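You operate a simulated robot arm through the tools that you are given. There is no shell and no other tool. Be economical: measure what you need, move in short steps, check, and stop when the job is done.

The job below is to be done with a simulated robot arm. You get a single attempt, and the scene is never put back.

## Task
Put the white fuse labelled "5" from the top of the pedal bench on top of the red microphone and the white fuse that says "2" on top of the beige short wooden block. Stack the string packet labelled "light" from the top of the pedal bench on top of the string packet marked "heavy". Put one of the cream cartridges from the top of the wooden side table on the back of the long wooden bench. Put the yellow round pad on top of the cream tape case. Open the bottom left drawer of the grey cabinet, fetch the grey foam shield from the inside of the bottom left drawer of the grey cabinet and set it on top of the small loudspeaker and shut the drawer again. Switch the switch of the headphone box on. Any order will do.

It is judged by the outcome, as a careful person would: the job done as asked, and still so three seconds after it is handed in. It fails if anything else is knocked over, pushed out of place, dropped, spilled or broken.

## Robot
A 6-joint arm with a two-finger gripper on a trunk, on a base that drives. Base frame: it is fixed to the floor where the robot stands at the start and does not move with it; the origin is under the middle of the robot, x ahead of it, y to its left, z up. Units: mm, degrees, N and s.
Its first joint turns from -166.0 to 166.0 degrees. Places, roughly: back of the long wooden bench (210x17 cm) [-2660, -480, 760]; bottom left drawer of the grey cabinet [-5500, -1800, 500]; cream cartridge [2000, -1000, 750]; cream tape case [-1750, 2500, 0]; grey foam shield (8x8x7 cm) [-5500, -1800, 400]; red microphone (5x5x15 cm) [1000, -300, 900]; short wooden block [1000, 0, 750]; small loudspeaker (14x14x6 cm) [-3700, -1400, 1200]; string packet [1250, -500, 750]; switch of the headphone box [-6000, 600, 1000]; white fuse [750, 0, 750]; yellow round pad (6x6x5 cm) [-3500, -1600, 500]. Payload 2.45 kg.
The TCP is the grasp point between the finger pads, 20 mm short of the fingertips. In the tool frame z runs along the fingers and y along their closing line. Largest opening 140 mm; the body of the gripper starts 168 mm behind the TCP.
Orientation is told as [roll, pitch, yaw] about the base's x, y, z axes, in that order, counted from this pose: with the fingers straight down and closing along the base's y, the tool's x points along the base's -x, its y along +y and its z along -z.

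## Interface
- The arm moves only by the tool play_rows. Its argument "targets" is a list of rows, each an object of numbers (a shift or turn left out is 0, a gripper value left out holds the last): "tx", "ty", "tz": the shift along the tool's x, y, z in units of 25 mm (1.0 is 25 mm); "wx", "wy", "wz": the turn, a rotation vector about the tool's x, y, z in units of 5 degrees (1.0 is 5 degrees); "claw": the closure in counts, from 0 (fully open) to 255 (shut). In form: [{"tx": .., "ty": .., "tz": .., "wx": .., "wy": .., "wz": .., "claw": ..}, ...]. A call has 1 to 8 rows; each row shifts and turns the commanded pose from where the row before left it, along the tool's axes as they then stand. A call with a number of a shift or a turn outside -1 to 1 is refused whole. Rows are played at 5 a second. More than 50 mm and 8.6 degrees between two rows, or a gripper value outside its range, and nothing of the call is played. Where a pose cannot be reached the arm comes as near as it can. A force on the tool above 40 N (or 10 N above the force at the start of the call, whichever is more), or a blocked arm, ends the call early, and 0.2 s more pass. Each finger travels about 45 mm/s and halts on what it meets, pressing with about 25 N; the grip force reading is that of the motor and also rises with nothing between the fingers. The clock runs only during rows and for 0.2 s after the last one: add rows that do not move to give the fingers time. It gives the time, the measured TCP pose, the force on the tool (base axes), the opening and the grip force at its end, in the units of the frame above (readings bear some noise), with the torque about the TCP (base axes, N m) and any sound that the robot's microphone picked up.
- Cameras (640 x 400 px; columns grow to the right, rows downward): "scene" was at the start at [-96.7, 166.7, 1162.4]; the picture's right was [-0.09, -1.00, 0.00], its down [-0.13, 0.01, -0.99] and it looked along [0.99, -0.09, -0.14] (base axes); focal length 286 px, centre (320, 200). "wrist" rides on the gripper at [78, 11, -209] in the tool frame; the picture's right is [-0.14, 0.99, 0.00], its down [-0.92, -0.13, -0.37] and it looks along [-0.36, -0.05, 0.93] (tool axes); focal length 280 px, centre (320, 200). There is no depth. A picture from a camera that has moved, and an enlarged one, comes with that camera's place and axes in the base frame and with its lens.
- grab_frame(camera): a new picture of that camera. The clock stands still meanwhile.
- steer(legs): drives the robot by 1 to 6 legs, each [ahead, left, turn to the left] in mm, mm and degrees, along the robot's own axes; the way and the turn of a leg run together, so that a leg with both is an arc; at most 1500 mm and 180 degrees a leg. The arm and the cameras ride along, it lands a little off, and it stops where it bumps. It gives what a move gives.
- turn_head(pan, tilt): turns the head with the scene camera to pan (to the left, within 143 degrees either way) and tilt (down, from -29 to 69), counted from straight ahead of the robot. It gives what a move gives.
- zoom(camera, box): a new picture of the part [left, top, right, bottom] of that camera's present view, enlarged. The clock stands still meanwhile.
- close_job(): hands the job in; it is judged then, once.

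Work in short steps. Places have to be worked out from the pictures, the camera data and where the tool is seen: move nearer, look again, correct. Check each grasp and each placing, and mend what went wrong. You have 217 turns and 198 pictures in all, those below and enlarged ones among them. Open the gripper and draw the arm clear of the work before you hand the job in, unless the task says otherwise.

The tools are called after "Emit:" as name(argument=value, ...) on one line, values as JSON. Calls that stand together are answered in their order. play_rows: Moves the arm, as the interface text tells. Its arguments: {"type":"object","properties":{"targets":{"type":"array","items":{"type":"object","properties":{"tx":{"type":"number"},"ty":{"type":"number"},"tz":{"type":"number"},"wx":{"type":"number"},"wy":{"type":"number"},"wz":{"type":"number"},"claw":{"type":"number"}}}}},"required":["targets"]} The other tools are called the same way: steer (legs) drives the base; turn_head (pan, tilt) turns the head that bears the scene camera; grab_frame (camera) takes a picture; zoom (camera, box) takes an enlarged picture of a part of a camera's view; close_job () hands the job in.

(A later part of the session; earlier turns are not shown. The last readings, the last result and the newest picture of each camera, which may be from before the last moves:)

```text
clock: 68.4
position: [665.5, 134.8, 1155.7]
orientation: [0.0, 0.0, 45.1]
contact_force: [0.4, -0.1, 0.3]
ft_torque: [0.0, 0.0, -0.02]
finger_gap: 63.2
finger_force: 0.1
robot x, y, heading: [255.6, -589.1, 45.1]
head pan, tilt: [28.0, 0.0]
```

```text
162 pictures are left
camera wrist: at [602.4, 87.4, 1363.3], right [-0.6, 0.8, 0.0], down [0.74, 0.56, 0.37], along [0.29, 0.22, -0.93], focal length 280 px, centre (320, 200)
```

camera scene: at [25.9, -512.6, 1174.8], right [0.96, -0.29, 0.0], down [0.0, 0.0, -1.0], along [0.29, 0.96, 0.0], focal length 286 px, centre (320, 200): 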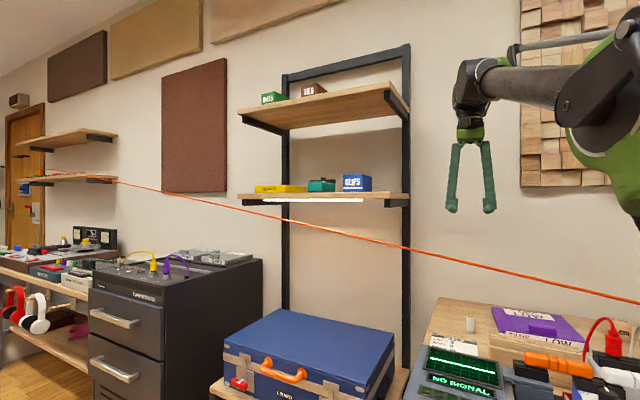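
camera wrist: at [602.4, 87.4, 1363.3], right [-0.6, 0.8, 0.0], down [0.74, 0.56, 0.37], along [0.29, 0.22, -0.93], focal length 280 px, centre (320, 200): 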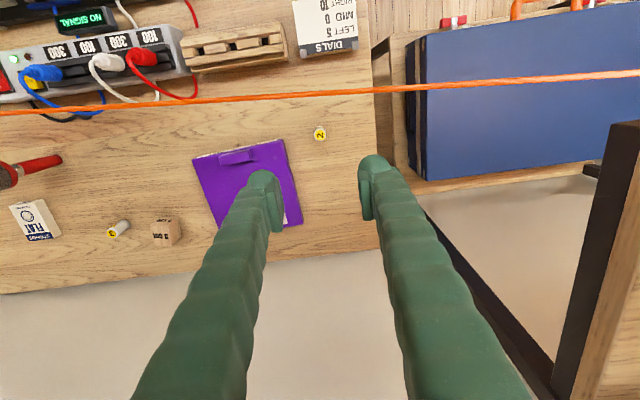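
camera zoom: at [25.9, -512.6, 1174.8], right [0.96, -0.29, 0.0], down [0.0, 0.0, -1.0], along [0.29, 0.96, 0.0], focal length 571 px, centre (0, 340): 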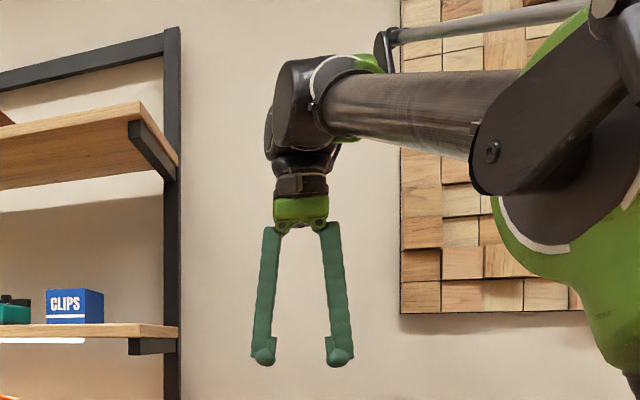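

No camera body protrudes, and the cord lies 70 mm in front of fuse "2", so a straight vertical descent clears it. I descend without tilt.

Emit:
play_rows(targets=[{"tz": 1}, {"tz": 1}, {"tz": 1}, {"tz": 1}, {"tz": 1}, {"tz": 1}, {"tz": 1}, {"tz": 1}])

Emit:
play_rows(targets=[{"tz": 0.5}, {"tz": 0.5}, {"tz": 0.5}, {"tz": 0.5}, {"tz": 0.5}, {"tz": 0.5}])

Emit:
turn_head(pan=28, tilt=15)

Emit:
zoom(camera="scene", box=[360, 50, 600, 250])

```text
clock: 70.2
position: [666.0, 135.8, 954.2]
orientation: [0.0, 0.0, 45.1]
contact_force: [0.7, -0.5, 0.3]
ft_torque: [0.03, 0.0, 0.01]
finger_gap: 63.4
finger_force: 0.0
robot x, y, heading: [256.9, -589.6, 45.2]
head pan, tilt: [28.0, 0.0]
```

```text
clock: 71.6
position: [666.4, 134.7, 880.6]
orientation: [0.1, -0.1, 45.1]
contact_force: [0.4, 0.7, 0.1]
ft_torque: [-0.01, 0.03, 0.02]
finger_gap: 63.0
finger_force: 0.0
robot x, y, heading: [256.4, -587.3, 45.4]
head pan, tilt: [28.0, 0.0]
```

```text
clock: 72.4
position: [667.4, 134.4, 880.6]
orientation: [0.0, -0.2, 45.1]
contact_force: [0.2, 0.4, -0.2]
ft_torque: [0.0, -0.03, -0.02]
finger_gap: 62.9
finger_force: 0.0
robot x, y, heading: [254.0, -586.5, 44.9]
head pan, tilt: [28.0, 15.0]
```

```text
2.00 times, centred on (480, 150) of scene
camera zoom: at [26.8, -509.3, 1150.7], right [0.96, -0.29, 0.0], down [-0.08, -0.25, -0.97], along [0.28, 0.92, -0.26], focal length 571 px, centre (0, 300)
```

zoom: 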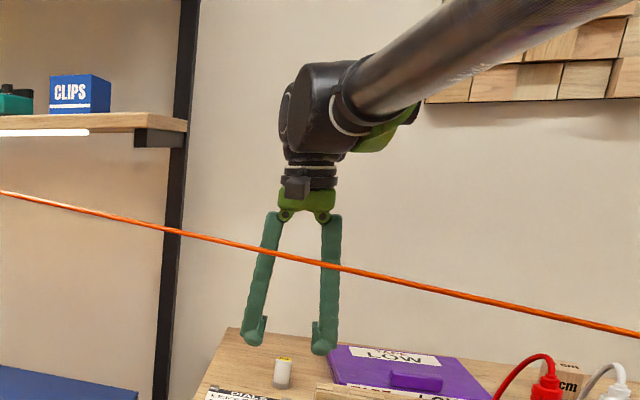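

The small box at the gripper's front stays about 90 mm above the cord, so 42 mm further down is safe. I descend and grip.

Emit:
play_rows(targets=[{"tz": 0.6}, {"tz": 0.6}, {"tz": 0.5}, {}])

Emit:
grab_frame(camera="wrist")

```text
clock: 73.4
position: [666.3, 136.2, 836.7]
orientation: [0.0, -0.1, 45.1]
contact_force: [0.3, -0.6, 0.8]
ft_torque: [0.0, 0.0, 0.0]
finger_gap: 63.1
finger_force: 0.1
robot x, y, heading: [255.7, -588.4, 45.1]
head pan, tilt: [28.0, 15.0]
```

```text
160 pictures are left
camera wrist: at [602.6, 87.6, 1045.5], right [-0.6, 0.8, 0.0], down [0.74, 0.56, 0.37], along [0.29, 0.22, -0.93], focal length 280 px, centre (320, 200)
```

wrist: 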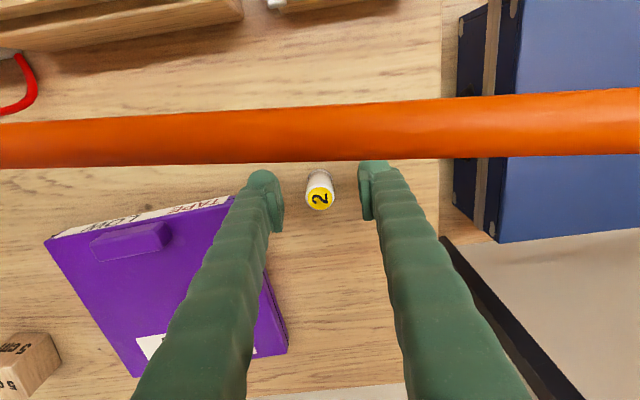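

Fuse "2" is centred. I close, lift, and carry it toward the block (v≈722, u≈737).

Emit:
play_rows(targets=[{"claw": 255}, {}, {}, {}, {}])

Emit:
play_rows(targets=[{"tz": -1}, {"tz": -1}, {"tz": -1}, {"tz": -1}, {"tz": -1}, {"tz": -1}, {"tz": -1}, {"tz": -1}])

Emit:
play_rows(targets=[{"tx": -0.39, "ty": -0.905}, {"tx": -0.39, "ty": -0.905}, {"tx": -0.39, "ty": -0.905}, {"tx": -0.39, "ty": -0.905}, {"tx": -0.39, "ty": -0.905}, {"tx": -0.39, "ty": -0.905}, {"tx": -0.39, "ty": -0.905}, {"tx": -0.39, "ty": -0.905}])

Emit:
play_rows(targets=[{"tx": -0.39, "ty": -0.905}, {"tx": -0.39, "ty": -0.905}, {"tx": -0.39, "ty": -0.905}, {"tx": -0.39, "ty": -0.905}, {"tx": -0.39, "ty": -0.905}, {"tx": -0.39, "ty": -0.905}, {"tx": -0.39, "ty": -0.905}, {"tx": -0.39, "ty": -0.905}])

Emit:
grab_frame(camera="wrist")

```text
clock: 74.6
position: [665.1, 134.9, 836.4]
orientation: [0.0, -0.1, 45.0]
contact_force: [-1.0, 0.0, 1.1]
ft_torque: [0.0, 0.0, 0.03]
finger_gap: 20.7
finger_force: 24.8
robot x, y, heading: [255.7, -585.4, 45.3]
head pan, tilt: [28.0, 15.0]
```

```text
clock: 76.4
position: [667.1, 134.2, 1036.3]
orientation: [0.0, 0.0, 45.1]
contact_force: [0.2, -0.9, 0.4]
ft_torque: [-0.01, -0.03, -0.01]
finger_gap: 20.5
finger_force: 24.8
robot x, y, heading: [255.6, -589.6, 45.2]
head pan, tilt: [28.0, 15.0]
```

```text
clock: 78.2
position: [849.5, 63.2, 1037.3]
orientation: [0.0, -0.1, 45.2]
contact_force: [-0.6, -0.4, -0.4]
ft_torque: [-0.04, -0.02, -0.04]
finger_gap: 20.6
finger_force: 25.7
robot x, y, heading: [259.8, -587.5, 45.3]
head pan, tilt: [28.0, 15.0]
```

```text
clock: 80.0
position: [1033.6, -10.0, 1037.2]
orientation: [0.1, 0.0, 45.2]
contact_force: [-0.7, 0.5, 0.0]
ft_torque: [0.01, -0.05, 0.0]
finger_gap: 20.4
finger_force: 25.1
robot x, y, heading: [255.1, -587.7, 45.0]
head pan, tilt: [28.0, 15.0]
```

```text
159 pictures are left
camera wrist: at [969.4, -57.1, 1246.3], right [-0.6, 0.8, 0.0], down [0.74, 0.56, 0.37], along [0.29, 0.22, -0.93], focal length 280 px, centre (320, 200)
```

wrist: 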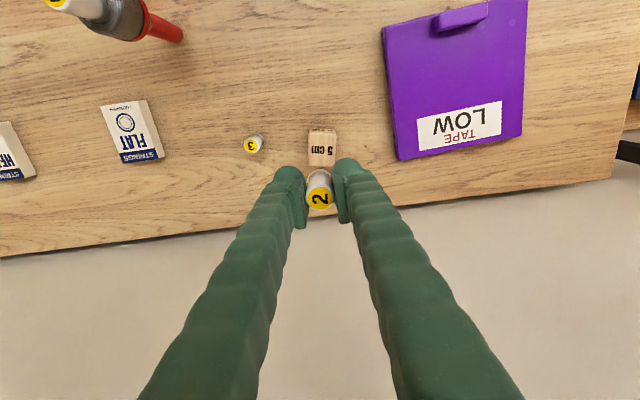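

I zoom in to centre the fuse over the block's top face.

Emit:
zoom(camera="wrist", box=[260, 105, 380, 180])

```text
5.33 times, centred on (320, 142) of wrist
camera zoom: at [969.4, -57.1, 1246.3], right [-0.6, 0.8, 0.0], down [0.74, 0.56, 0.37], along [0.29, 0.22, -0.93], focal length 1495 px, centre (320, 507)
```

zoom: 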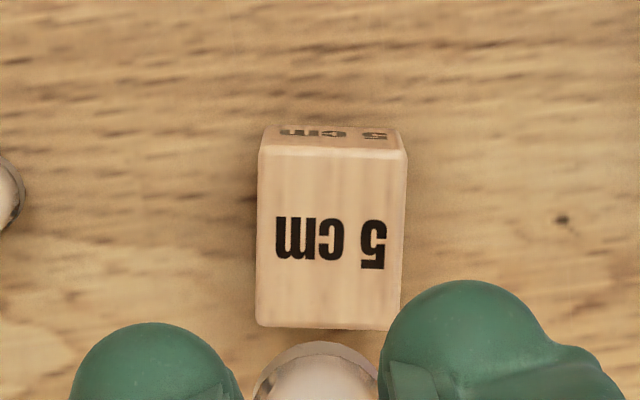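

The fuse axis is within 3 mm of the block's centre. I correct this and lower to just above the block.

Emit:
play_rows(targets=[{"tx": -0.11, "ty": 0.12}, {"tz": 1}, {"tz": 1}, {"tz": 1}, {"tz": 1}, {"tz": 1}, {"tz": 0.72}])

Emit:
turn_head(pan=0, tilt=15)

Emit:
grab_frame(camera="scene")

```text
clock: 81.6
position: [1033.0, -4.0, 893.7]
orientation: [0.0, -0.1, 45.2]
contact_force: [0.3, -0.6, -0.2]
ft_torque: [0.01, -0.02, 0.0]
finger_gap: 20.4
finger_force: 25.2
robot x, y, heading: [257.0, -588.2, 45.3]
head pan, tilt: [28.0, 15.0]
```

```text
clock: 82.5
position: [1033.7, -4.9, 893.9]
orientation: [0.0, -0.2, 45.1]
contact_force: [0.3, 1.4, -1.1]
ft_torque: [-0.01, -0.01, -0.01]
finger_gap: 20.4
finger_force: 24.7
robot x, y, heading: [257.3, -589.7, 45.4]
head pan, tilt: [0.0, 15.0]
```

```text
157 pictures are left
camera scene: at [65.7, -532.5, 1150.7], right [0.71, -0.71, 0.0], down [-0.18, -0.18, -0.97], along [0.68, 0.68, -0.26], focal length 286 px, centre (320, 200)
```

scene: 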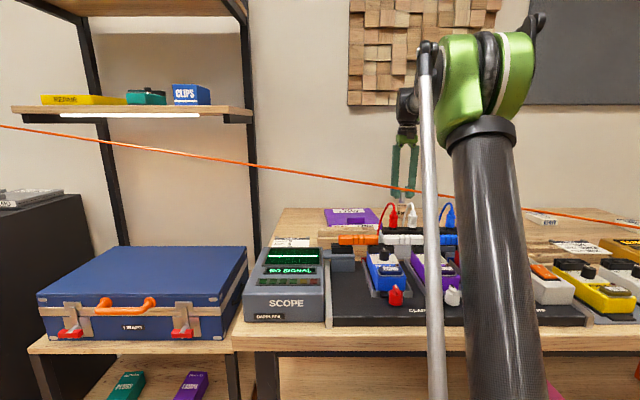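

I lower in small steps until contact.

Emit:
play_rows(targets=[{"tz": 0.1}, {"tz": 0.08}, {}])

Emit:
play_rows(targets=[{"tz": 0.08}, {}])

Emit:
zoom(camera="scene", box=[370, 140, 450, 240])

```text
clock: 83.3
position: [1032.9, -5.2, 889.8]
orientation: [0.0, 0.0, 45.2]
contact_force: [0.2, 0.2, 0.1]
ft_torque: [-0.01, -0.01, -0.03]
finger_gap: 20.0
finger_force: 24.2
robot x, y, heading: [258.2, -587.4, 45.3]
head pan, tilt: [0.0, 15.0]
```

```text
clock: 83.9
position: [1033.6, -4.1, 888.8]
orientation: [-0.1, -0.1, 45.1]
contact_force: [-0.5, -0.1, -0.4]
ft_torque: [0.02, 0.02, 0.0]
finger_gap: 20.5
finger_force: 25.2
robot x, y, heading: [254.5, -588.9, 44.7]
head pan, tilt: [0.0, 15.0]
```

```text
4.00 times, centred on (410, 190) of scene
camera zoom: at [65.7, -532.5, 1150.7], right [0.71, -0.71, 0.0], down [-0.18, -0.18, -0.97], along [0.68, 0.68, -0.26], focal length 1143 px, centre (-40, 240)
```

zoom: 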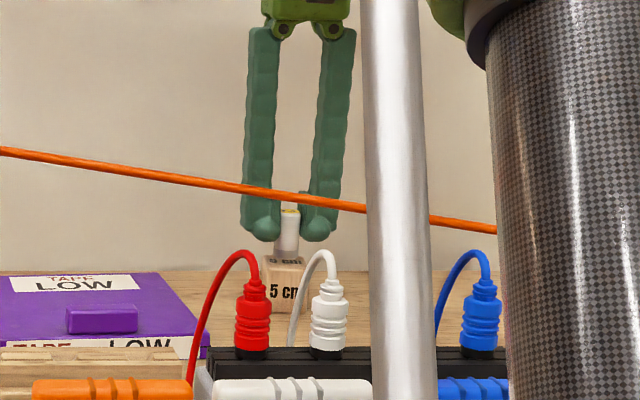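

Nearly down; I continue with 2 mm steps.

Emit:
play_rows(targets=[{"tz": 0.08}, {}])

Emit:
play_rows(targets=[{"tz": 0.08}, {}])

Emit:
play_rows(targets=[{"tz": 0.06}, {}])

```text
clock: 84.5
position: [1033.3, -4.3, 886.2]
orientation: [0.0, -0.1, 45.2]
contact_force: [-0.1, 0.0, 0.0]
ft_torque: [0.01, 0.03, 0.01]
finger_gap: 20.4
finger_force: 24.8
robot x, y, heading: [255.2, -585.9, 44.8]
head pan, tilt: [0.0, 15.0]
```

```text
clock: 85.1
position: [1033.8, -4.7, 883.0]
orientation: [0.1, 0.0, 45.0]
contact_force: [-0.6, 0.0, 0.3]
ft_torque: [0.0, 0.03, 0.04]
finger_gap: 20.5
finger_force: 25.7
robot x, y, heading: [258.7, -587.4, 45.2]
head pan, tilt: [0.0, 15.0]
```

```text
clock: 85.7
position: [1033.6, -5.6, 882.3]
orientation: [0.1, -0.1, 45.1]
contact_force: [-1.0, 0.2, 0.5]
ft_torque: [-0.01, 0.01, -0.03]
finger_gap: 20.2
finger_force: 25.0
robot x, y, heading: [254.1, -587.7, 45.1]
head pan, tilt: [0.0, 15.0]
```

No contact yet; a bit lower.

Emit:
play_rows(targets=[{"tz": 0.06}, {}])

Emit:
play_rows(targets=[{"tz": 0.06}, {}])

Emit:
zoom(camera="scene", box=[380, 180, 420, 230])

```text
clock: 86.3
position: [1032.1, -5.1, 882.4]
orientation: [0.0, -0.2, 45.1]
contact_force: [2.5, 2.2, 15.6]
ft_torque: [0.09, -0.1, 0.04]
finger_gap: 20.2
finger_force: 25.1
robot x, y, heading: [255.3, -587.0, 45.2]
head pan, tilt: [0.0, 15.0]
```

```text
clock: 86.9
position: [1032.0, -5.0, 879.6]
orientation: [0.0, -0.1, 45.1]
contact_force: [0.4, -0.4, 15.3]
ft_torque: [0.01, -0.01, 0.05]
finger_gap: 19.8
finger_force: 24.8
robot x, y, heading: [254.9, -585.4, 44.9]
head pan, tilt: [0.0, 15.0]
```

```text
8.00 times, centred on (400, 205) of scene
camera zoom: at [65.2, -532.9, 1150.6], right [0.71, -0.71, 0.0], down [-0.18, -0.18, -0.97], along [0.68, 0.68, -0.26], focal length 2285 px, centre (-320, 160)
```

zoom: 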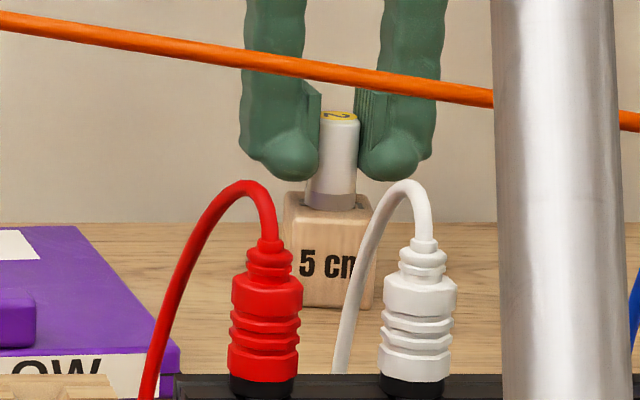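

Contact made with the fuse centred on the block. I ease off and open.

Emit:
play_rows(targets=[{"tz": -0.06}, {"claw": 210}, {"claw": 190}, {"claw": 160}, {}, {}])

Emit:
zoom(camera="scene", box=[380, 180, 420, 230])

Emit:
play_rows(targets=[{"tz": -0.5}, {"tz": -1}, {"tz": -1}, {"tz": -1}, {"tz": -1}, {"tz": -1}, {"tz": -1}, {"tz": -1}])

Emit:
play_rows(targets=[{"tz": -1}, {"tz": -1}, {"tz": -1}])

Emit:
grab_frame(camera="wrist")

```text
clock: 88.3
position: [1033.1, -4.6, 880.7]
orientation: [0.0, 0.0, 45.0]
contact_force: [0.5, 0.3, 0.2]
ft_torque: [-0.03, 0.02, 0.0]
finger_gap: 52.0
finger_force: 0.0
robot x, y, heading: [260.5, -587.9, 45.1]
head pan, tilt: [0.0, 15.0]
```

```text
8.00 times, centred on (400, 205) of scene
camera zoom: at [65.7, -532.5, 1150.7], right [0.71, -0.71, 0.0], down [-0.18, -0.18, -0.97], along [0.68, 0.68, -0.26], focal length 2285 px, centre (-320, 160)
```

zoom: 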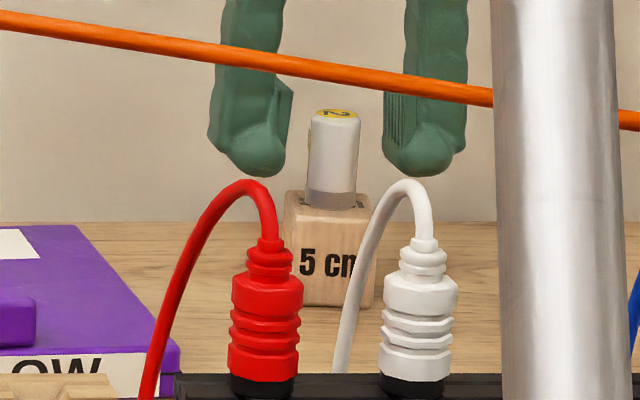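

```text
clock: 90.1
position: [1033.0, -5.1, 1068.7]
orientation: [0.0, -0.1, 45.1]
contact_force: [0.5, -0.1, 0.2]
ft_torque: [0.0, 0.03, -0.01]
finger_gap: 52.1
finger_force: 0.0
robot x, y, heading: [257.5, -583.6, 45.0]
head pan, tilt: [0.0, 15.0]
```

```text
clock: 90.9
position: [1028.9, -8.2, 1126.4]
orientation: [-0.1, -0.1, 45.1]
contact_force: [-1.5, 0.5, -0.3]
ft_torque: [0.07, -0.02, 0.01]
finger_gap: 52.2
finger_force: 0.1
out of reach, approached as far as the arm can: row 3
robot x, y, heading: [254.0, -586.7, 45.1]
head pan, tilt: [0.0, 15.0]
```

```text
153 pictures are left
camera wrist: at [964.7, -56.5, 1334.3], right [-0.6, 0.8, 0.0], down [0.74, 0.56, 0.37], along [0.29, 0.22, -0.93], focal length 280 px, centre (320, 200)
```

wrist: 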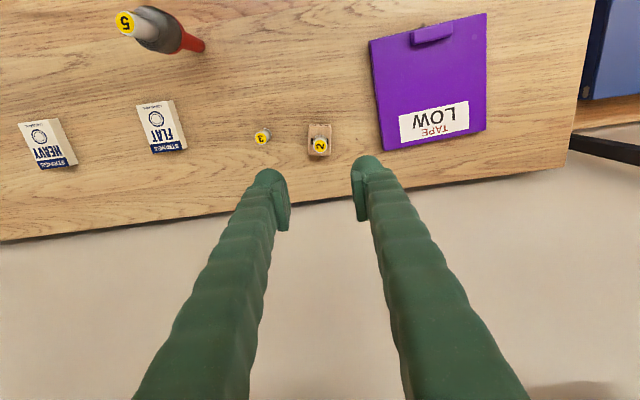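

Fuse "2" stands on the block and "5" still on the mic. I pull the arm back a bit and drive along the bench toward the string packets, stopping first to remeasure the pink string.

Emit:
play_rows(targets=[{"tx": 1}, {"tx": 1}, {"tx": 1}, {"tx": 1}, {"tx": 1}, {"tx": 1}, {"tz": -0.5}])

Emit:
steer(legs=[[0, -250, 0]])

Emit:
turn_head(pan=-75, tilt=25)

Emit:
grab_frame(camera="scene")

Emit:
turn_head(pan=-110, tilt=25)

Emit:
grab_frame(camera="scene")

```text
clock: 92.5
position: [921.1, -115.2, 1136.8]
orientation: [0.0, -0.1, 45.0]
contact_force: [0.1, -0.1, 0.1]
ft_torque: [0.0, 0.01, 0.0]
finger_gap: 52.2
finger_force: 0.2
robot x, y, heading: [257.4, -586.9, 45.1]
head pan, tilt: [0.0, 15.0]
```

```text
clock: 94.3
position: [1099.3, -291.4, 1138.4]
orientation: [-0.1, -0.1, 45.1]
contact_force: [0.2, 0.0, 0.5]
ft_torque: [-0.01, -0.01, -0.03]
finger_gap: 52.0
finger_force: 0.0
robot x, y, heading: [437.1, -762.7, 45.2]
head pan, tilt: [0.0, 15.0]
```

```text
clock: 95.8
position: [1099.0, -292.1, 1137.7]
orientation: [0.0, -0.1, 45.1]
contact_force: [0.0, 0.4, 0.6]
ft_torque: [0.0, 0.02, 0.0]
finger_gap: 52.3
finger_force: 0.0
robot x, y, heading: [429.8, -762.0, 45.0]
head pan, tilt: [-75.0, 25.0]
```

```text
152 pictures are left
camera scene: at [256.6, -821.3, 1134.4], right [-0.5, -0.87, 0.0], down [-0.37, 0.21, -0.91], along [0.79, -0.45, -0.42], focal length 286 px, centre (320, 200)
```

scene: 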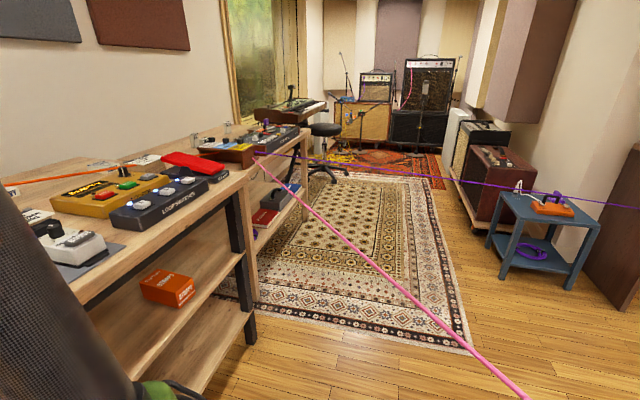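

```text
clock: 96.8
position: [1099.9, -292.4, 1138.3]
orientation: [0.1, -0.1, 45.1]
contact_force: [0.1, 0.5, 0.1]
ft_torque: [-0.02, -0.01, -0.02]
finger_gap: 52.2
finger_force: 0.0
robot x, y, heading: [431.2, -763.8, 44.7]
head pan, tilt: [-110.0, 25.0]
```

```text
151 pictures are left
camera scene: at [215.8, -858.8, 1134.4], right [-0.91, -0.42, 0.0], down [-0.18, 0.38, -0.91], along [0.38, -0.82, -0.42], focal length 286 px, centre (320, 200)
```

scene: 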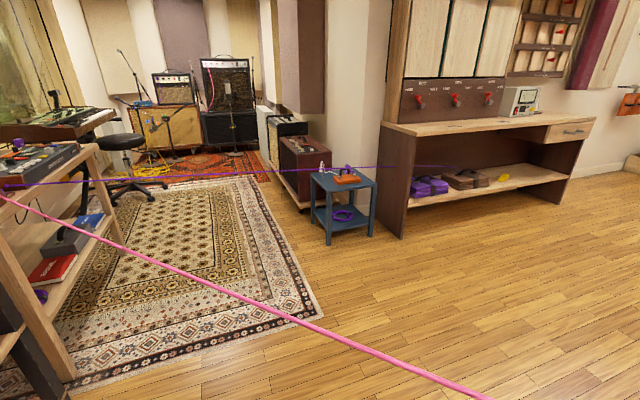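

The pink and purple strings both start at the near corner of the next (wooden side) table. I move on another 200 mm and look at that table.

Emit:
steer(legs=[[0, -200, 0]])

Emit:
turn_head(pan=-62, tilt=12)

Emit:
zoom(camera="scene", box=[100, 100, 420, 300])

Emit:
grab_frame(camera="wrist")

```text
clock: 98.4
position: [1241.2, -434.3, 1138.6]
orientation: [0.0, -0.1, 45.1]
contact_force: [0.3, 0.2, 0.2]
ft_torque: [0.0, 0.02, 0.02]
finger_gap: 52.3
finger_force: 0.1
robot x, y, heading: [575.6, -908.1, 45.1]
head pan, tilt: [-110.0, 25.0]
```

```text
clock: 99.6
position: [1240.5, -434.8, 1138.7]
orientation: [0.1, -0.2, 45.0]
contact_force: [0.2, 0.0, -0.7]
ft_torque: [0.01, 0.0, 0.0]
finger_gap: 52.4
finger_force: 0.1
robot x, y, heading: [574.1, -909.7, 45.2]
head pan, tilt: [-62.0, 12.0]
```

```text
2.00 times, centred on (260, 200) of scene
camera zoom: at [408.7, -945.2, 1155.5], right [-0.29, -0.96, 0.0], down [-0.2, 0.06, -0.98], along [0.94, -0.29, -0.21], focal length 571 px, centre (440, 200)
```

zoom: 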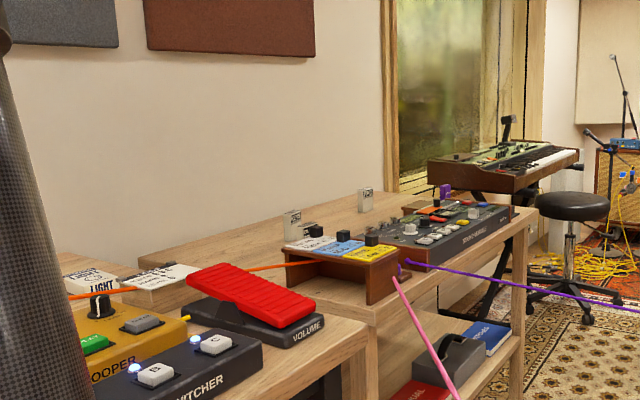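

```text
149 pictures are left
camera wrist: at [1177.7, -481.7, 1346.5], right [-0.6, 0.8, 0.0], down [0.74, 0.56, 0.37], along [0.29, 0.22, -0.93], focal length 280 px, centre (320, 200)
```

wrist: 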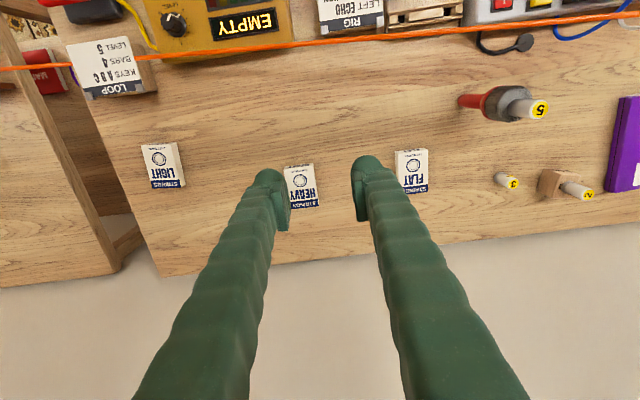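

The two cream cartridges stand at the back of the side table (nearest one about v=503, u=1902). First the packets: I zoom in to locate them.

Emit:
zoom(camera="wrist", box=[120, 130, 280, 230])

Emit:
zoom(camera="wrist", box=[260, 130, 420, 230])

```text
4.00 times, centred on (200, 180) of wrist
camera zoom: at [1177.7, -481.7, 1346.5], right [-0.6, 0.8, 0.0], down [0.74, 0.56, 0.37], along [0.29, 0.22, -0.93], focal length 1122 px, centre (800, 280)
```

zoom: 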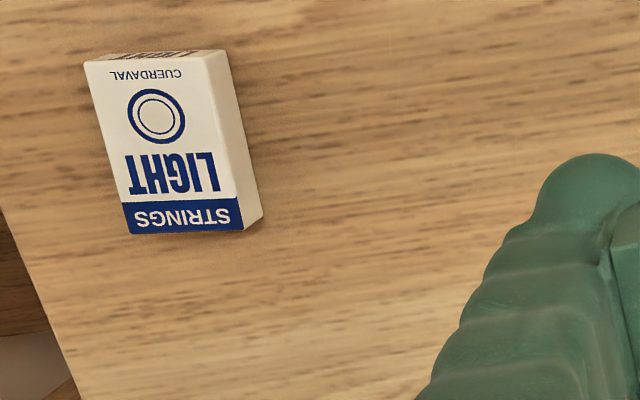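

```text
4.00 times, centred on (340, 180) of wrist
camera zoom: at [1177.7, -481.7, 1346.5], right [-0.6, 0.8, 0.0], down [0.74, 0.56, 0.37], along [0.29, 0.22, -0.93], focal length 1122 px, centre (240, 280)
```

zoom: 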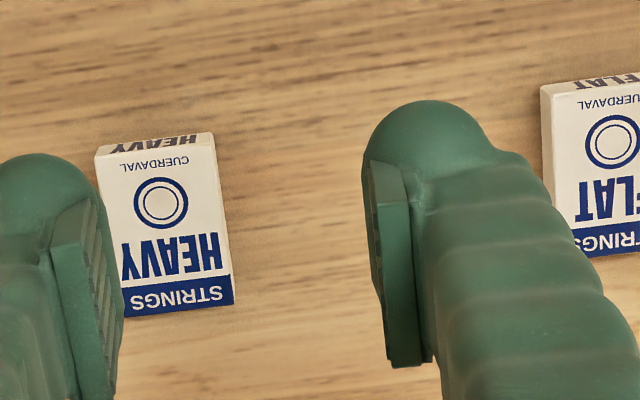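

LIGHT lies near v=587, u=1498 (56×86 mm, turned about 5.5°), HEAVY near v=668, u=1236. I go over LIGHT and look again.

Emit:
play_rows(targets=[{"tx": -0.05, "ty": -0.9, "claw": 73}, {"tx": -0.05, "ty": -0.9}, {"tx": -0.05, "ty": -0.9}, {"tx": -0.05, "ty": -0.9}, {"tx": -0.05, "ty": -0.9}, {"tx": -0.05, "ty": -0.9}, {"tx": -0.05, "ty": -0.9}])

Emit:
play_rows(targets=[{"tx": -0.05, "ty": -0.9}, {"tx": -0.05, "ty": -0.9}, {"tx": -0.05, "ty": -0.9}, {"tx": -0.05, "ty": -0.9}, {"tx": -0.05, "ty": -0.9}, {"tx": -0.05, "ty": -0.9}, {"tx": -0.05, "ty": -0.9}])

Emit:
play_rows(targets=[{"tz": 1, "wz": 0.57}, {"tz": 1, "wz": 0.57}, {"tz": 1}, {"tz": 1}, {"tz": 1}, {"tz": 1}])

Emit:
grab_frame(camera="wrist")

```text
clock: 101.2
position: [1358.3, -538.4, 1138.8]
orientation: [0.0, -0.1, 45.2]
contact_force: [-0.7, 0.2, -0.2]
ft_torque: [0.01, -0.04, -0.01]
finger_gap: 100.1
finger_force: 0.0
robot x, y, heading: [573.3, -910.4, 45.3]
head pan, tilt: [-62.0, 12.0]
```

```text
clock: 102.8
position: [1475.3, -645.2, 1137.1]
orientation: [0.0, -0.2, 45.1]
contact_force: [0.0, -0.6, 0.7]
ft_torque: [-0.04, -0.11, -0.02]
finger_gap: 100.0
finger_force: 0.1
robot x, y, heading: [575.6, -905.8, 45.2]
head pan, tilt: [-62.0, 12.0]
```

```text
clock: 104.2
position: [1476.1, -645.1, 988.1]
orientation: [0.0, -0.1, 39.4]
contact_force: [-0.2, 0.4, -1.2]
ft_torque: [0.03, 0.01, 0.04]
finger_gap: 99.8
finger_force: 0.0
robot x, y, heading: [579.1, -906.1, 45.1]
head pan, tilt: [-62.0, 12.0]
```

```text
146 pictures are left
camera wrist: at [1408.3, -685.9, 1196.4], right [-0.52, 0.85, 0.0], down [0.79, 0.49, 0.37], along [0.32, 0.19, -0.93], focal length 280 px, centre (320, 200)
```

wrist: 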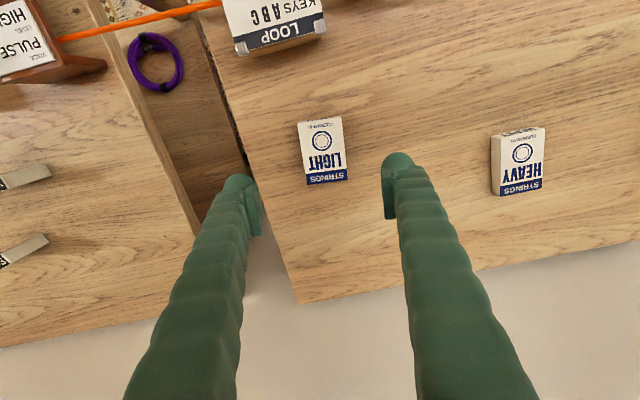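

LIGHT is aligned; only 4 mm sideways correction is needed. I descend to grip height.

Emit:
play_rows(targets=[{"ty": 0.16, "tz": 1}, {"tz": 1}, {"tz": 1}, {"tz": 1}, {"tz": 1}, {"tz": 0.9}, {"tz": 0.7}, {}])

Emit:
grab_frame(camera="wrist")

```text
clock: 106.0
position: [1475.3, -641.2, 823.1]
orientation: [0.1, -0.2, 39.4]
contact_force: [-0.6, 0.0, 0.4]
ft_torque: [-0.01, -0.01, -0.01]
finger_gap: 100.0
finger_force: 0.1
robot x, y, heading: [574.8, -901.6, 44.9]
head pan, tilt: [-62.0, 12.0]
```

```text
145 pictures are left
camera wrist: at [1405.7, -682.7, 1031.3], right [-0.52, 0.85, 0.0], down [0.79, 0.49, 0.37], along [0.32, 0.19, -0.93], focal length 280 px, centre (320, 200)
```

wrist: 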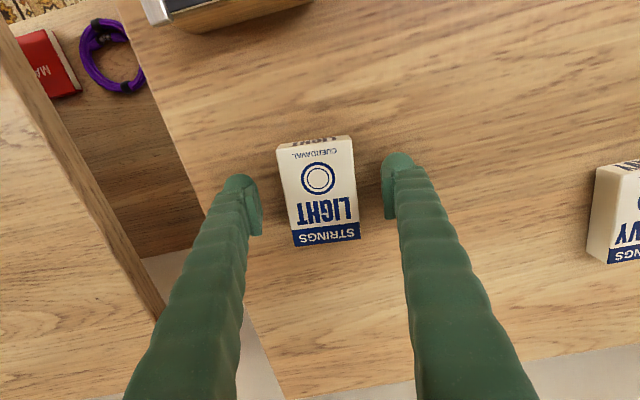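

Well centred. I lower 2.5 mm, close and lift a little.

Emit:
play_rows(targets=[{"tz": 0.1}, {"claw": 255}, {}, {}, {}, {}])

Emit:
play_rows(targets=[{"tz": -1}, {"tz": -1}, {"tz": -1}, {"tz": -1}, {"tz": -1}])

Emit:
grab_frame(camera="wrist")

```text
clock: 107.4
position: [1473.7, -641.5, 819.4]
orientation: [-0.1, -0.1, 39.4]
contact_force: [0.5, 0.4, -0.2]
ft_torque: [0.01, -0.01, -0.02]
finger_gap: 56.5
finger_force: 25.7
robot x, y, heading: [576.9, -906.2, 44.9]
head pan, tilt: [-62.0, 12.0]
```

```text
clock: 108.6
position: [1473.7, -641.1, 945.6]
orientation: [0.1, -0.1, 39.4]
contact_force: [0.4, -0.1, -0.6]
ft_torque: [-0.01, 0.02, 0.0]
finger_gap: 56.9
finger_force: 25.0
robot x, y, heading: [574.7, -905.8, 45.3]
head pan, tilt: [-62.0, 12.0]
```

```text
144 pictures are left
camera wrist: at [1405.7, -682.5, 1153.7], right [-0.52, 0.85, 0.0], down [0.79, 0.49, 0.37], along [0.32, 0.19, -0.93], focal length 280 px, centre (320, 200)
```

wrist: 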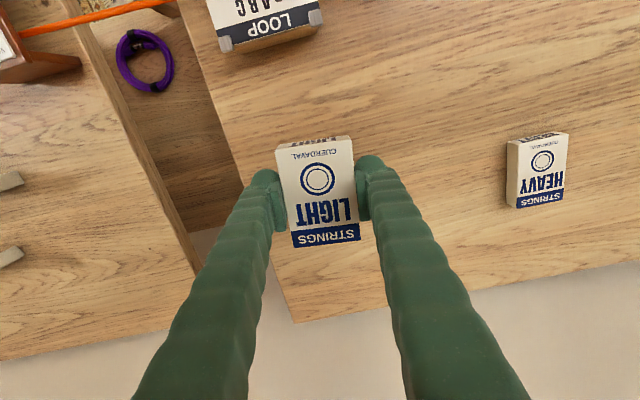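

LIGHT is held. HEAVY lies at tool offset about x=-57, y=+269 mm, with the same orientation. I move over it.

Emit:
play_rows(targets=[{"tx": -0.283, "ty": 0.96}, {"tx": -0.283, "ty": 0.96}, {"tx": -0.283, "ty": 0.96}, {"tx": -0.283, "ty": 0.96}, {"tx": -0.283, "ty": 0.96}, {"tx": -0.283, "ty": 0.96}, {"tx": -0.283, "ty": 0.96}, {"tx": -0.283, "ty": 0.96}])

Emit:
play_rows(targets=[{"ty": 1}, {"ty": 1}, {"ty": 1}, {"ty": 0.07}, {}])

Emit:
grab_frame(camera="wrist")

```text
clock: 110.4
position: [1394.4, -456.5, 945.2]
orientation: [0.0, 0.0, 39.3]
contact_force: [0.2, -0.2, -0.8]
ft_torque: [0.05, 0.01, 0.01]
finger_gap: 56.3
finger_force: 24.9
robot x, y, heading: [571.0, -903.4, 45.2]
head pan, tilt: [-62.0, 12.0]
```

```text
clock: 111.6
position: [1347.7, -397.9, 944.7]
orientation: [0.0, -0.2, 39.4]
contact_force: [-0.1, 0.0, -1.6]
ft_torque: [-0.01, 0.01, -0.01]
finger_gap: 56.7
finger_force: 25.0
robot x, y, heading: [575.7, -910.1, 45.3]
head pan, tilt: [-62.0, 12.0]
```

```text
143 pictures are left
camera wrist: at [1278.8, -439.1, 1154.1], right [-0.52, 0.85, 0.0], down [0.79, 0.49, 0.37], along [0.32, 0.19, -0.93], focal length 280 px, centre (320, 200)
```

wrist: 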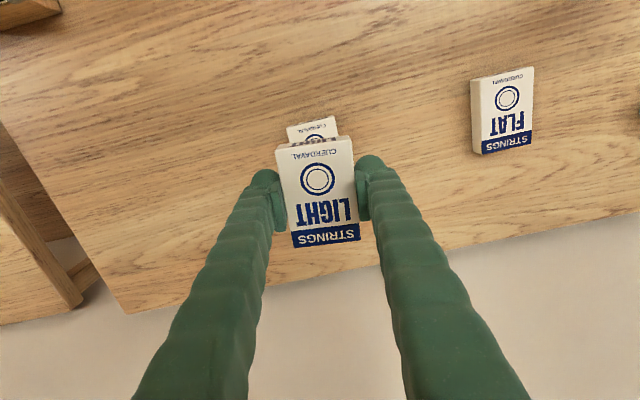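

HEAVY is within about 6 mm of being under LIGHT. I correct, lower to just above, and step down.

Emit:
play_rows(targets=[{"tx": 0.16, "ty": -0.23}, {"tz": 1}, {"tz": 1}, {"tz": 1}, {"tz": 0.9}, {}])

Emit:
play_rows(targets=[{"tz": 0.12}, {"tz": 0.08}, {}])

Emit:
grab_frame(camera="wrist")

```text
clock: 113.0
position: [1347.7, -404.6, 847.1]
orientation: [-0.1, -0.1, 39.3]
contact_force: [0.0, 0.5, -0.1]
ft_torque: [0.0, 0.01, -0.01]
finger_gap: 56.5
finger_force: 25.1
robot x, y, heading: [576.4, -908.8, 45.2]
head pan, tilt: [-62.0, 12.0]
```

```text
clock: 113.8
position: [1348.2, -403.1, 843.7]
orientation: [0.0, -0.1, 39.4]
contact_force: [2.4, 1.2, 11.3]
ft_torque: [0.0, 0.01, -0.02]
finger_gap: 56.7
finger_force: 25.1
robot x, y, heading: [576.0, -904.9, 45.3]
head pan, tilt: [-62.0, 12.0]
```

```text
142 pictures are left
camera wrist: at [1279.5, -445.9, 1051.9], right [-0.52, 0.85, 0.0], down [0.79, 0.49, 0.37], along [0.32, 0.19, -0.93], focal length 280 px, centre (320, 200)
```

wrist: 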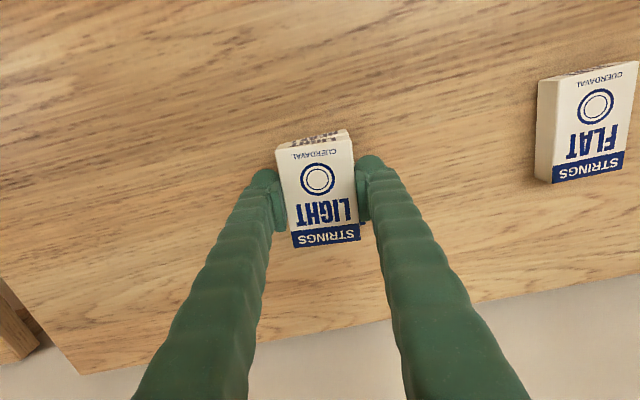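

Contact with HEAVY: 11 N at z≈844, stacked flush. I open and rise.

Emit:
play_rows(targets=[{"tz": -0.03}, {"claw": 130}, {"claw": 90}, {"claw": 73}, {}])

Emit:
play_rows(targets=[{"tz": -0.5}, {"tz": -1}, {"tz": -1}, {"tz": -1}, {"tz": -1}, {"tz": -1}, {"tz": -1}, {"tz": -1}])

Emit:
grab_frame(camera="wrist")

```text
clock: 115.0
position: [1348.0, -404.8, 843.2]
orientation: [0.0, 0.0, 39.4]
contact_force: [0.2, 0.1, 0.0]
ft_torque: [0.02, -0.03, -0.01]
finger_gap: 100.2
finger_force: 0.1
robot x, y, heading: [575.3, -905.1, 45.2]
head pan, tilt: [-62.0, 12.0]
```

```text
clock: 116.8
position: [1347.7, -404.0, 1031.3]
orientation: [0.0, 0.0, 39.4]
contact_force: [0.3, 0.6, 0.3]
ft_torque: [-0.01, 0.01, -0.01]
finger_gap: 100.1
finger_force: 0.1
robot x, y, heading: [576.0, -906.8, 45.1]
head pan, tilt: [-62.0, 12.0]
```

```text
141 pictures are left
camera wrist: at [1279.3, -445.5, 1239.4], right [-0.52, 0.85, 0.0], down [0.79, 0.49, 0.37], along [0.32, 0.19, -0.93], focal length 280 px, centre (320, 200)
```

wrist: 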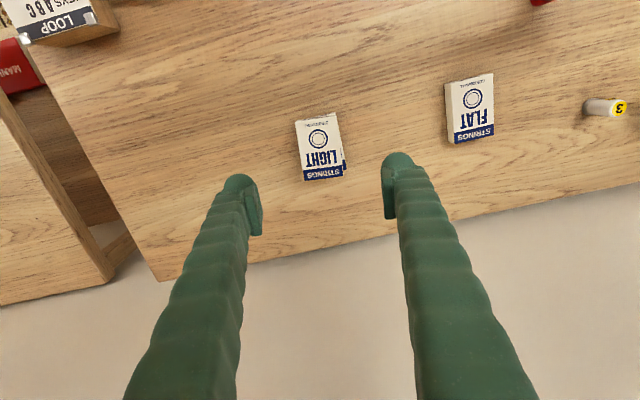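

LIGHT sits squarely on HEAVY. Next the cartridge: I raise the arm and move a little along and toward the bench, staying clear of the pink string.

Emit:
play_rows(targets=[{"tz": -1}, {"tz": -1}, {"tz": -1}, {"tz": -1}, {"tx": 1}, {"tx": 1}])

Emit:
steer(legs=[[40, -140, 0]])

Emit:
turn_head(pan=-75, tilt=30)

Emit:
grab_frame(camera="scene")

```text
clock: 118.2
position: [1308.6, -436.6, 1132.0]
orientation: [-0.1, -0.2, 39.4]
contact_force: [0.1, 0.6, -0.5]
ft_torque: [-0.03, 0.08, 0.02]
finger_gap: 100.0
finger_force: 0.0
robot x, y, heading: [575.3, -907.9, 44.9]
head pan, tilt: [-62.0, 12.0]
```

```text
clock: 119.5
position: [1437.5, -508.0, 1132.5]
orientation: [0.0, -0.2, 39.4]
contact_force: [-0.3, 0.2, -0.3]
ft_torque: [0.0, -0.04, 0.01]
finger_gap: 99.8
finger_force: 0.1
robot x, y, heading: [705.0, -975.9, 45.0]
head pan, tilt: [-62.0, 12.0]
```

```text
clock: 120.3
position: [1437.0, -508.0, 1132.1]
orientation: [0.0, -0.1, 39.4]
contact_force: [0.6, -0.5, -0.2]
ft_torque: [0.0, -0.03, 0.03]
finger_gap: 100.2
finger_force: 0.0
robot x, y, heading: [706.2, -977.8, 44.9]
head pan, tilt: [-75.0, 30.0]
```

```text
140 pictures are left
camera scene: at [525.7, -1033.7, 1126.5], right [-0.5, -0.87, 0.0], down [-0.43, 0.25, -0.87], along [0.75, -0.43, -0.5], focal length 286 px, centre (320, 200)
```

scene: 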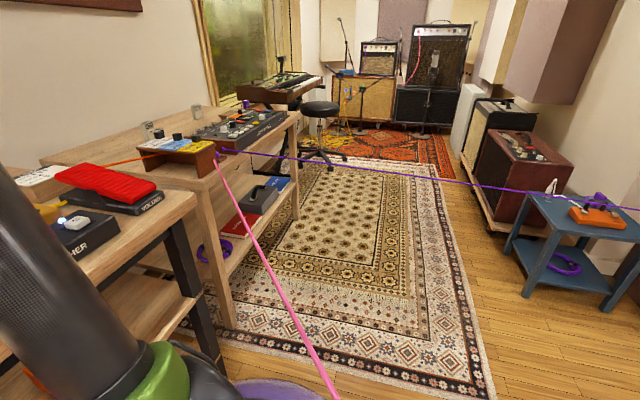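

The trunk clears the pink string by about 150 mm. I bring the arm toward the side table and look down on the cartridges.

Emit:
play_rows(targets=[{"tx": 0.25, "ty": -0.966}, {"tx": 0.25, "ty": -0.966}, {"tx": 0.25, "ty": -0.966}, {"tx": 0.25, "ty": -0.966}, {"tx": 0.25, "ty": -0.966}, {"tx": 0.25, "ty": -0.966}, {"tx": 0.25, "ty": -0.966}, {"tx": 0.25, "ty": -0.966}])

Emit:
play_rows(targets=[{"tx": 0.25, "ty": -0.966}, {"tx": 0.25, "ty": -0.966}, {"tx": 0.25, "ty": -0.966}, {"tx": 0.25, "ty": -0.966}, {"tx": 0.25, "ty": -0.966}, {"tx": 0.25, "ty": -0.966}, {"tx": 0.25, "ty": -0.966}, {"tx": 0.25, "ty": -0.966}])

Emit:
grab_frame(camera="wrist")

Emit:
zoom(camera="scene", box=[100, 90, 260, 190])

```text
clock: 122.1
position: [1520.5, -689.1, 1132.6]
orientation: [-0.1, -0.2, 39.3]
contact_force: [-0.6, -0.3, -0.8]
ft_torque: [-0.05, -0.04, 0.0]
finger_gap: 100.2
finger_force: 0.2
robot x, y, heading: [704.3, -980.1, 45.3]
head pan, tilt: [-75.0, 30.0]
```

```text
clock: 123.9
position: [1606.2, -869.5, 1132.1]
orientation: [0.0, -0.1, 39.4]
contact_force: [-1.4, 1.1, -0.5]
ft_torque: [-0.09, -0.07, -0.01]
finger_gap: 99.8
finger_force: 0.1
robot x, y, heading: [700.9, -975.0, 45.3]
head pan, tilt: [-75.0, 30.0]
```

```text
139 pictures are left
camera wrist: at [1537.3, -910.0, 1340.4], right [-0.52, 0.85, 0.0], down [0.79, 0.48, 0.37], along [0.32, 0.19, -0.93], focal length 280 px, centre (320, 200)
```

wrist: 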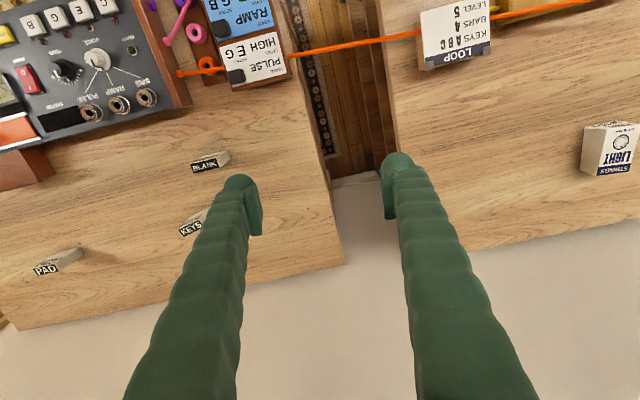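

```text
4.00 times, centred on (180, 140) of scene
camera zoom: at [525.5, -1033.8, 1126.5], right [-0.5, -0.87, 0.0], down [-0.43, 0.25, -0.87], along [0.75, -0.43, -0.5], focal length 1143 px, centre (880, 440)
```

zoom: 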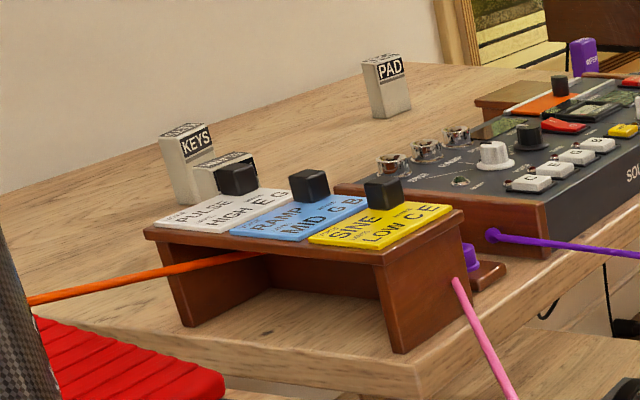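

Three cartridges: BLANK, KEYS, PAD. BLANK is nearest; I zoom in on it.

Emit:
zoom(camera="wrist", box=[150, 130, 270, 240])

```text
3.64 times, centred on (210, 185) of wrist
camera zoom: at [1537.3, -910.0, 1340.4], right [-0.52, 0.85, 0.0], down [0.79, 0.48, 0.37], along [0.32, 0.19, -0.93], focal length 1020 px, centre (720, 254)
```

zoom: 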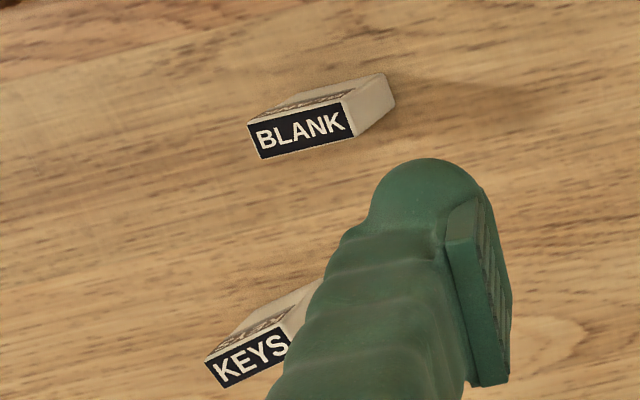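

BLANK is at tool offset (-18,-208) mm, about 60 mm tall — 70 mm too far for this stand. I shift the base parallel to the pink string, 54 mm ahead and 84 mm right, and look at the base against the bench.

Emit:
steer(legs=[[27, -42, 0]])

Emit:
turn_head(pan=-40, tilt=69)

Emit:
grab_frame(camera="scene")

```text
clock: 125.0
position: [1624.0, -855.4, 1131.4]
orientation: [0.0, -0.1, 41.4]
contact_force: [-0.9, -0.8, -0.4]
ft_torque: [0.0, -0.02, 0.02]
finger_gap: 100.1
finger_force: 0.1
robot x, y, heading: [726.0, -998.8, 47.1]
head pan, tilt: [-75.0, 30.0]
stopped in leg 1: the robot was blocked; the commanded pose is now the measured one
```

```text
clock: 126.0
position: [1624.6, -855.0, 1132.1]
orientation: [0.0, -0.1, 41.4]
contact_force: [0.5, -0.1, -0.3]
ft_torque: [0.01, -0.03, 0.01]
finger_gap: 100.5
finger_force: 0.0
robot x, y, heading: [726.9, -994.8, 47.1]
head pan, tilt: [-40.0, 68.8]
```

```text
136 pictures are left
camera scene: at [526.7, -1009.8, 1075.0], right [0.12, -0.99, 0.0], down [-0.92, -0.11, -0.36], along [0.36, 0.04, -0.93], focal length 286 px, centre (320, 200)
```

scene: 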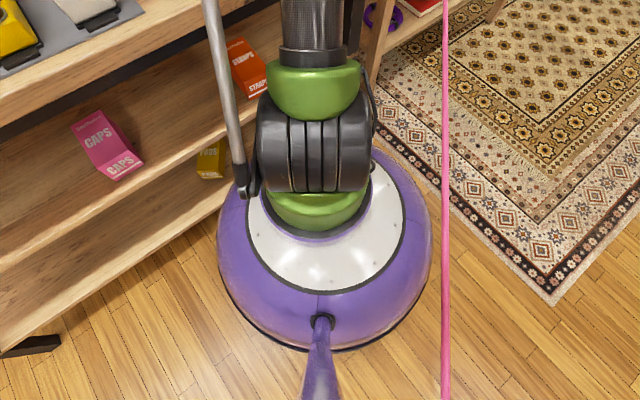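

The bench's lower shelf blocks further approach, so I back off 15 mm and slide a bit right. I will use a 15° outward tilt about the closing axis to gain the missing reach.

Emit:
steer(legs=[[-15, 0, -2], [0, -30, 0]])

Emit:
play_rows(targets=[{"wz": -0.8, "ty": -0.5, "claw": 95}, {"ty": -1}, {"ty": -1}, {"ty": -1}, {"ty": -1}])

Emit:
grab_frame(camera="wrist")

```text
clock: 127.2
position: [1639.2, -918.2, 1131.8]
orientation: [0.1, 0.0, 39.3]
contact_force: [0.1, 1.1, -0.2]
ft_torque: [-0.02, 0.03, 0.0]
finger_gap: 99.9
finger_force: 0.1
robot x, y, heading: [740.5, -1024.5, 45.1]
head pan, tilt: [-40.0, 68.8]
```

```text
clock: 128.4
position: [1699.8, -1001.6, 1119.3]
orientation: [0.0, 0.0, 43.4]
contact_force: [0.2, 0.2, 0.3]
ft_torque: [-0.08, -0.05, 0.01]
finger_gap: 88.1
finger_force: 0.1
out of reach, approached as far as the arm can: row 4, 5
robot x, y, heading: [736.7, -1031.6, 45.1]
head pan, tilt: [-40.0, 68.8]
```

```text
135 pictures are left
camera wrist: at [1635.2, -1047.2, 1327.1], right [-0.58, 0.81, 0.0], down [0.76, 0.54, 0.37], along [0.3, 0.21, -0.93], focal length 280 px, centre (320, 200)
```

wrist: 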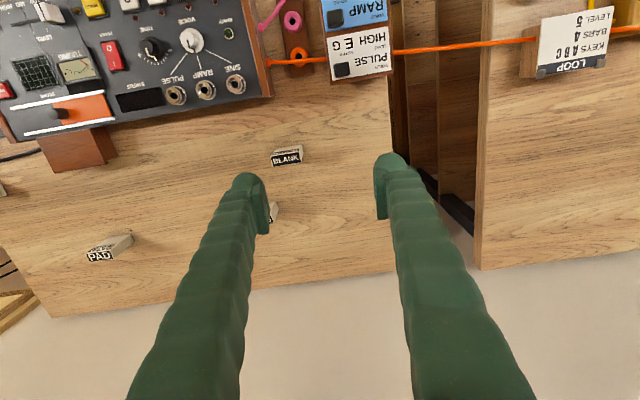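

BLANK is at about v=515, u=1973. I tilt 15° outward, then approach diagonally down and check.

Emit:
play_rows(targets=[{"wy": -1}, {"wy": -1}, {"wy": -1}, {"tx": 0.15, "ty": -0.5, "tz": 0.97}, {"tx": 0.15, "ty": -0.5, "tz": 0.97}, {"tx": 0.15, "ty": -0.5, "tz": 0.97}, {"tx": 0.15, "ty": -0.5, "tz": 0.97}, {"tx": 0.15, "ty": -0.5, "tz": 0.97}])

Emit:
grab_frame(camera="wrist")

```text
clock: 130.4
position: [1757.3, -1072.2, 994.9]
orientation: [0.8, -14.8, 42.2]
contact_force: [1.2, 0.1, 0.0]
ft_torque: [0.01, 0.05, 0.0]
finger_gap: 87.8
finger_force: 0.0
robot x, y, heading: [734.3, -1041.6, 44.0]
head pan, tilt: [-40.0, 68.8]
stopped in row 8: the arm was blocked; the commanded pose is now the measured one
```

```text
134 pictures are left
camera wrist: at [1656.8, -1152.3, 1176.6], right [-0.57, 0.82, 0.05], down [0.68, 0.44, 0.59], along [0.46, 0.37, -0.81], focal length 280 px, centre (320, 200)
```

wrist: 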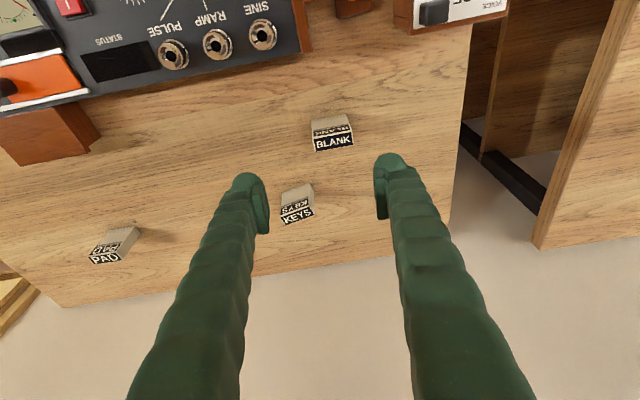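

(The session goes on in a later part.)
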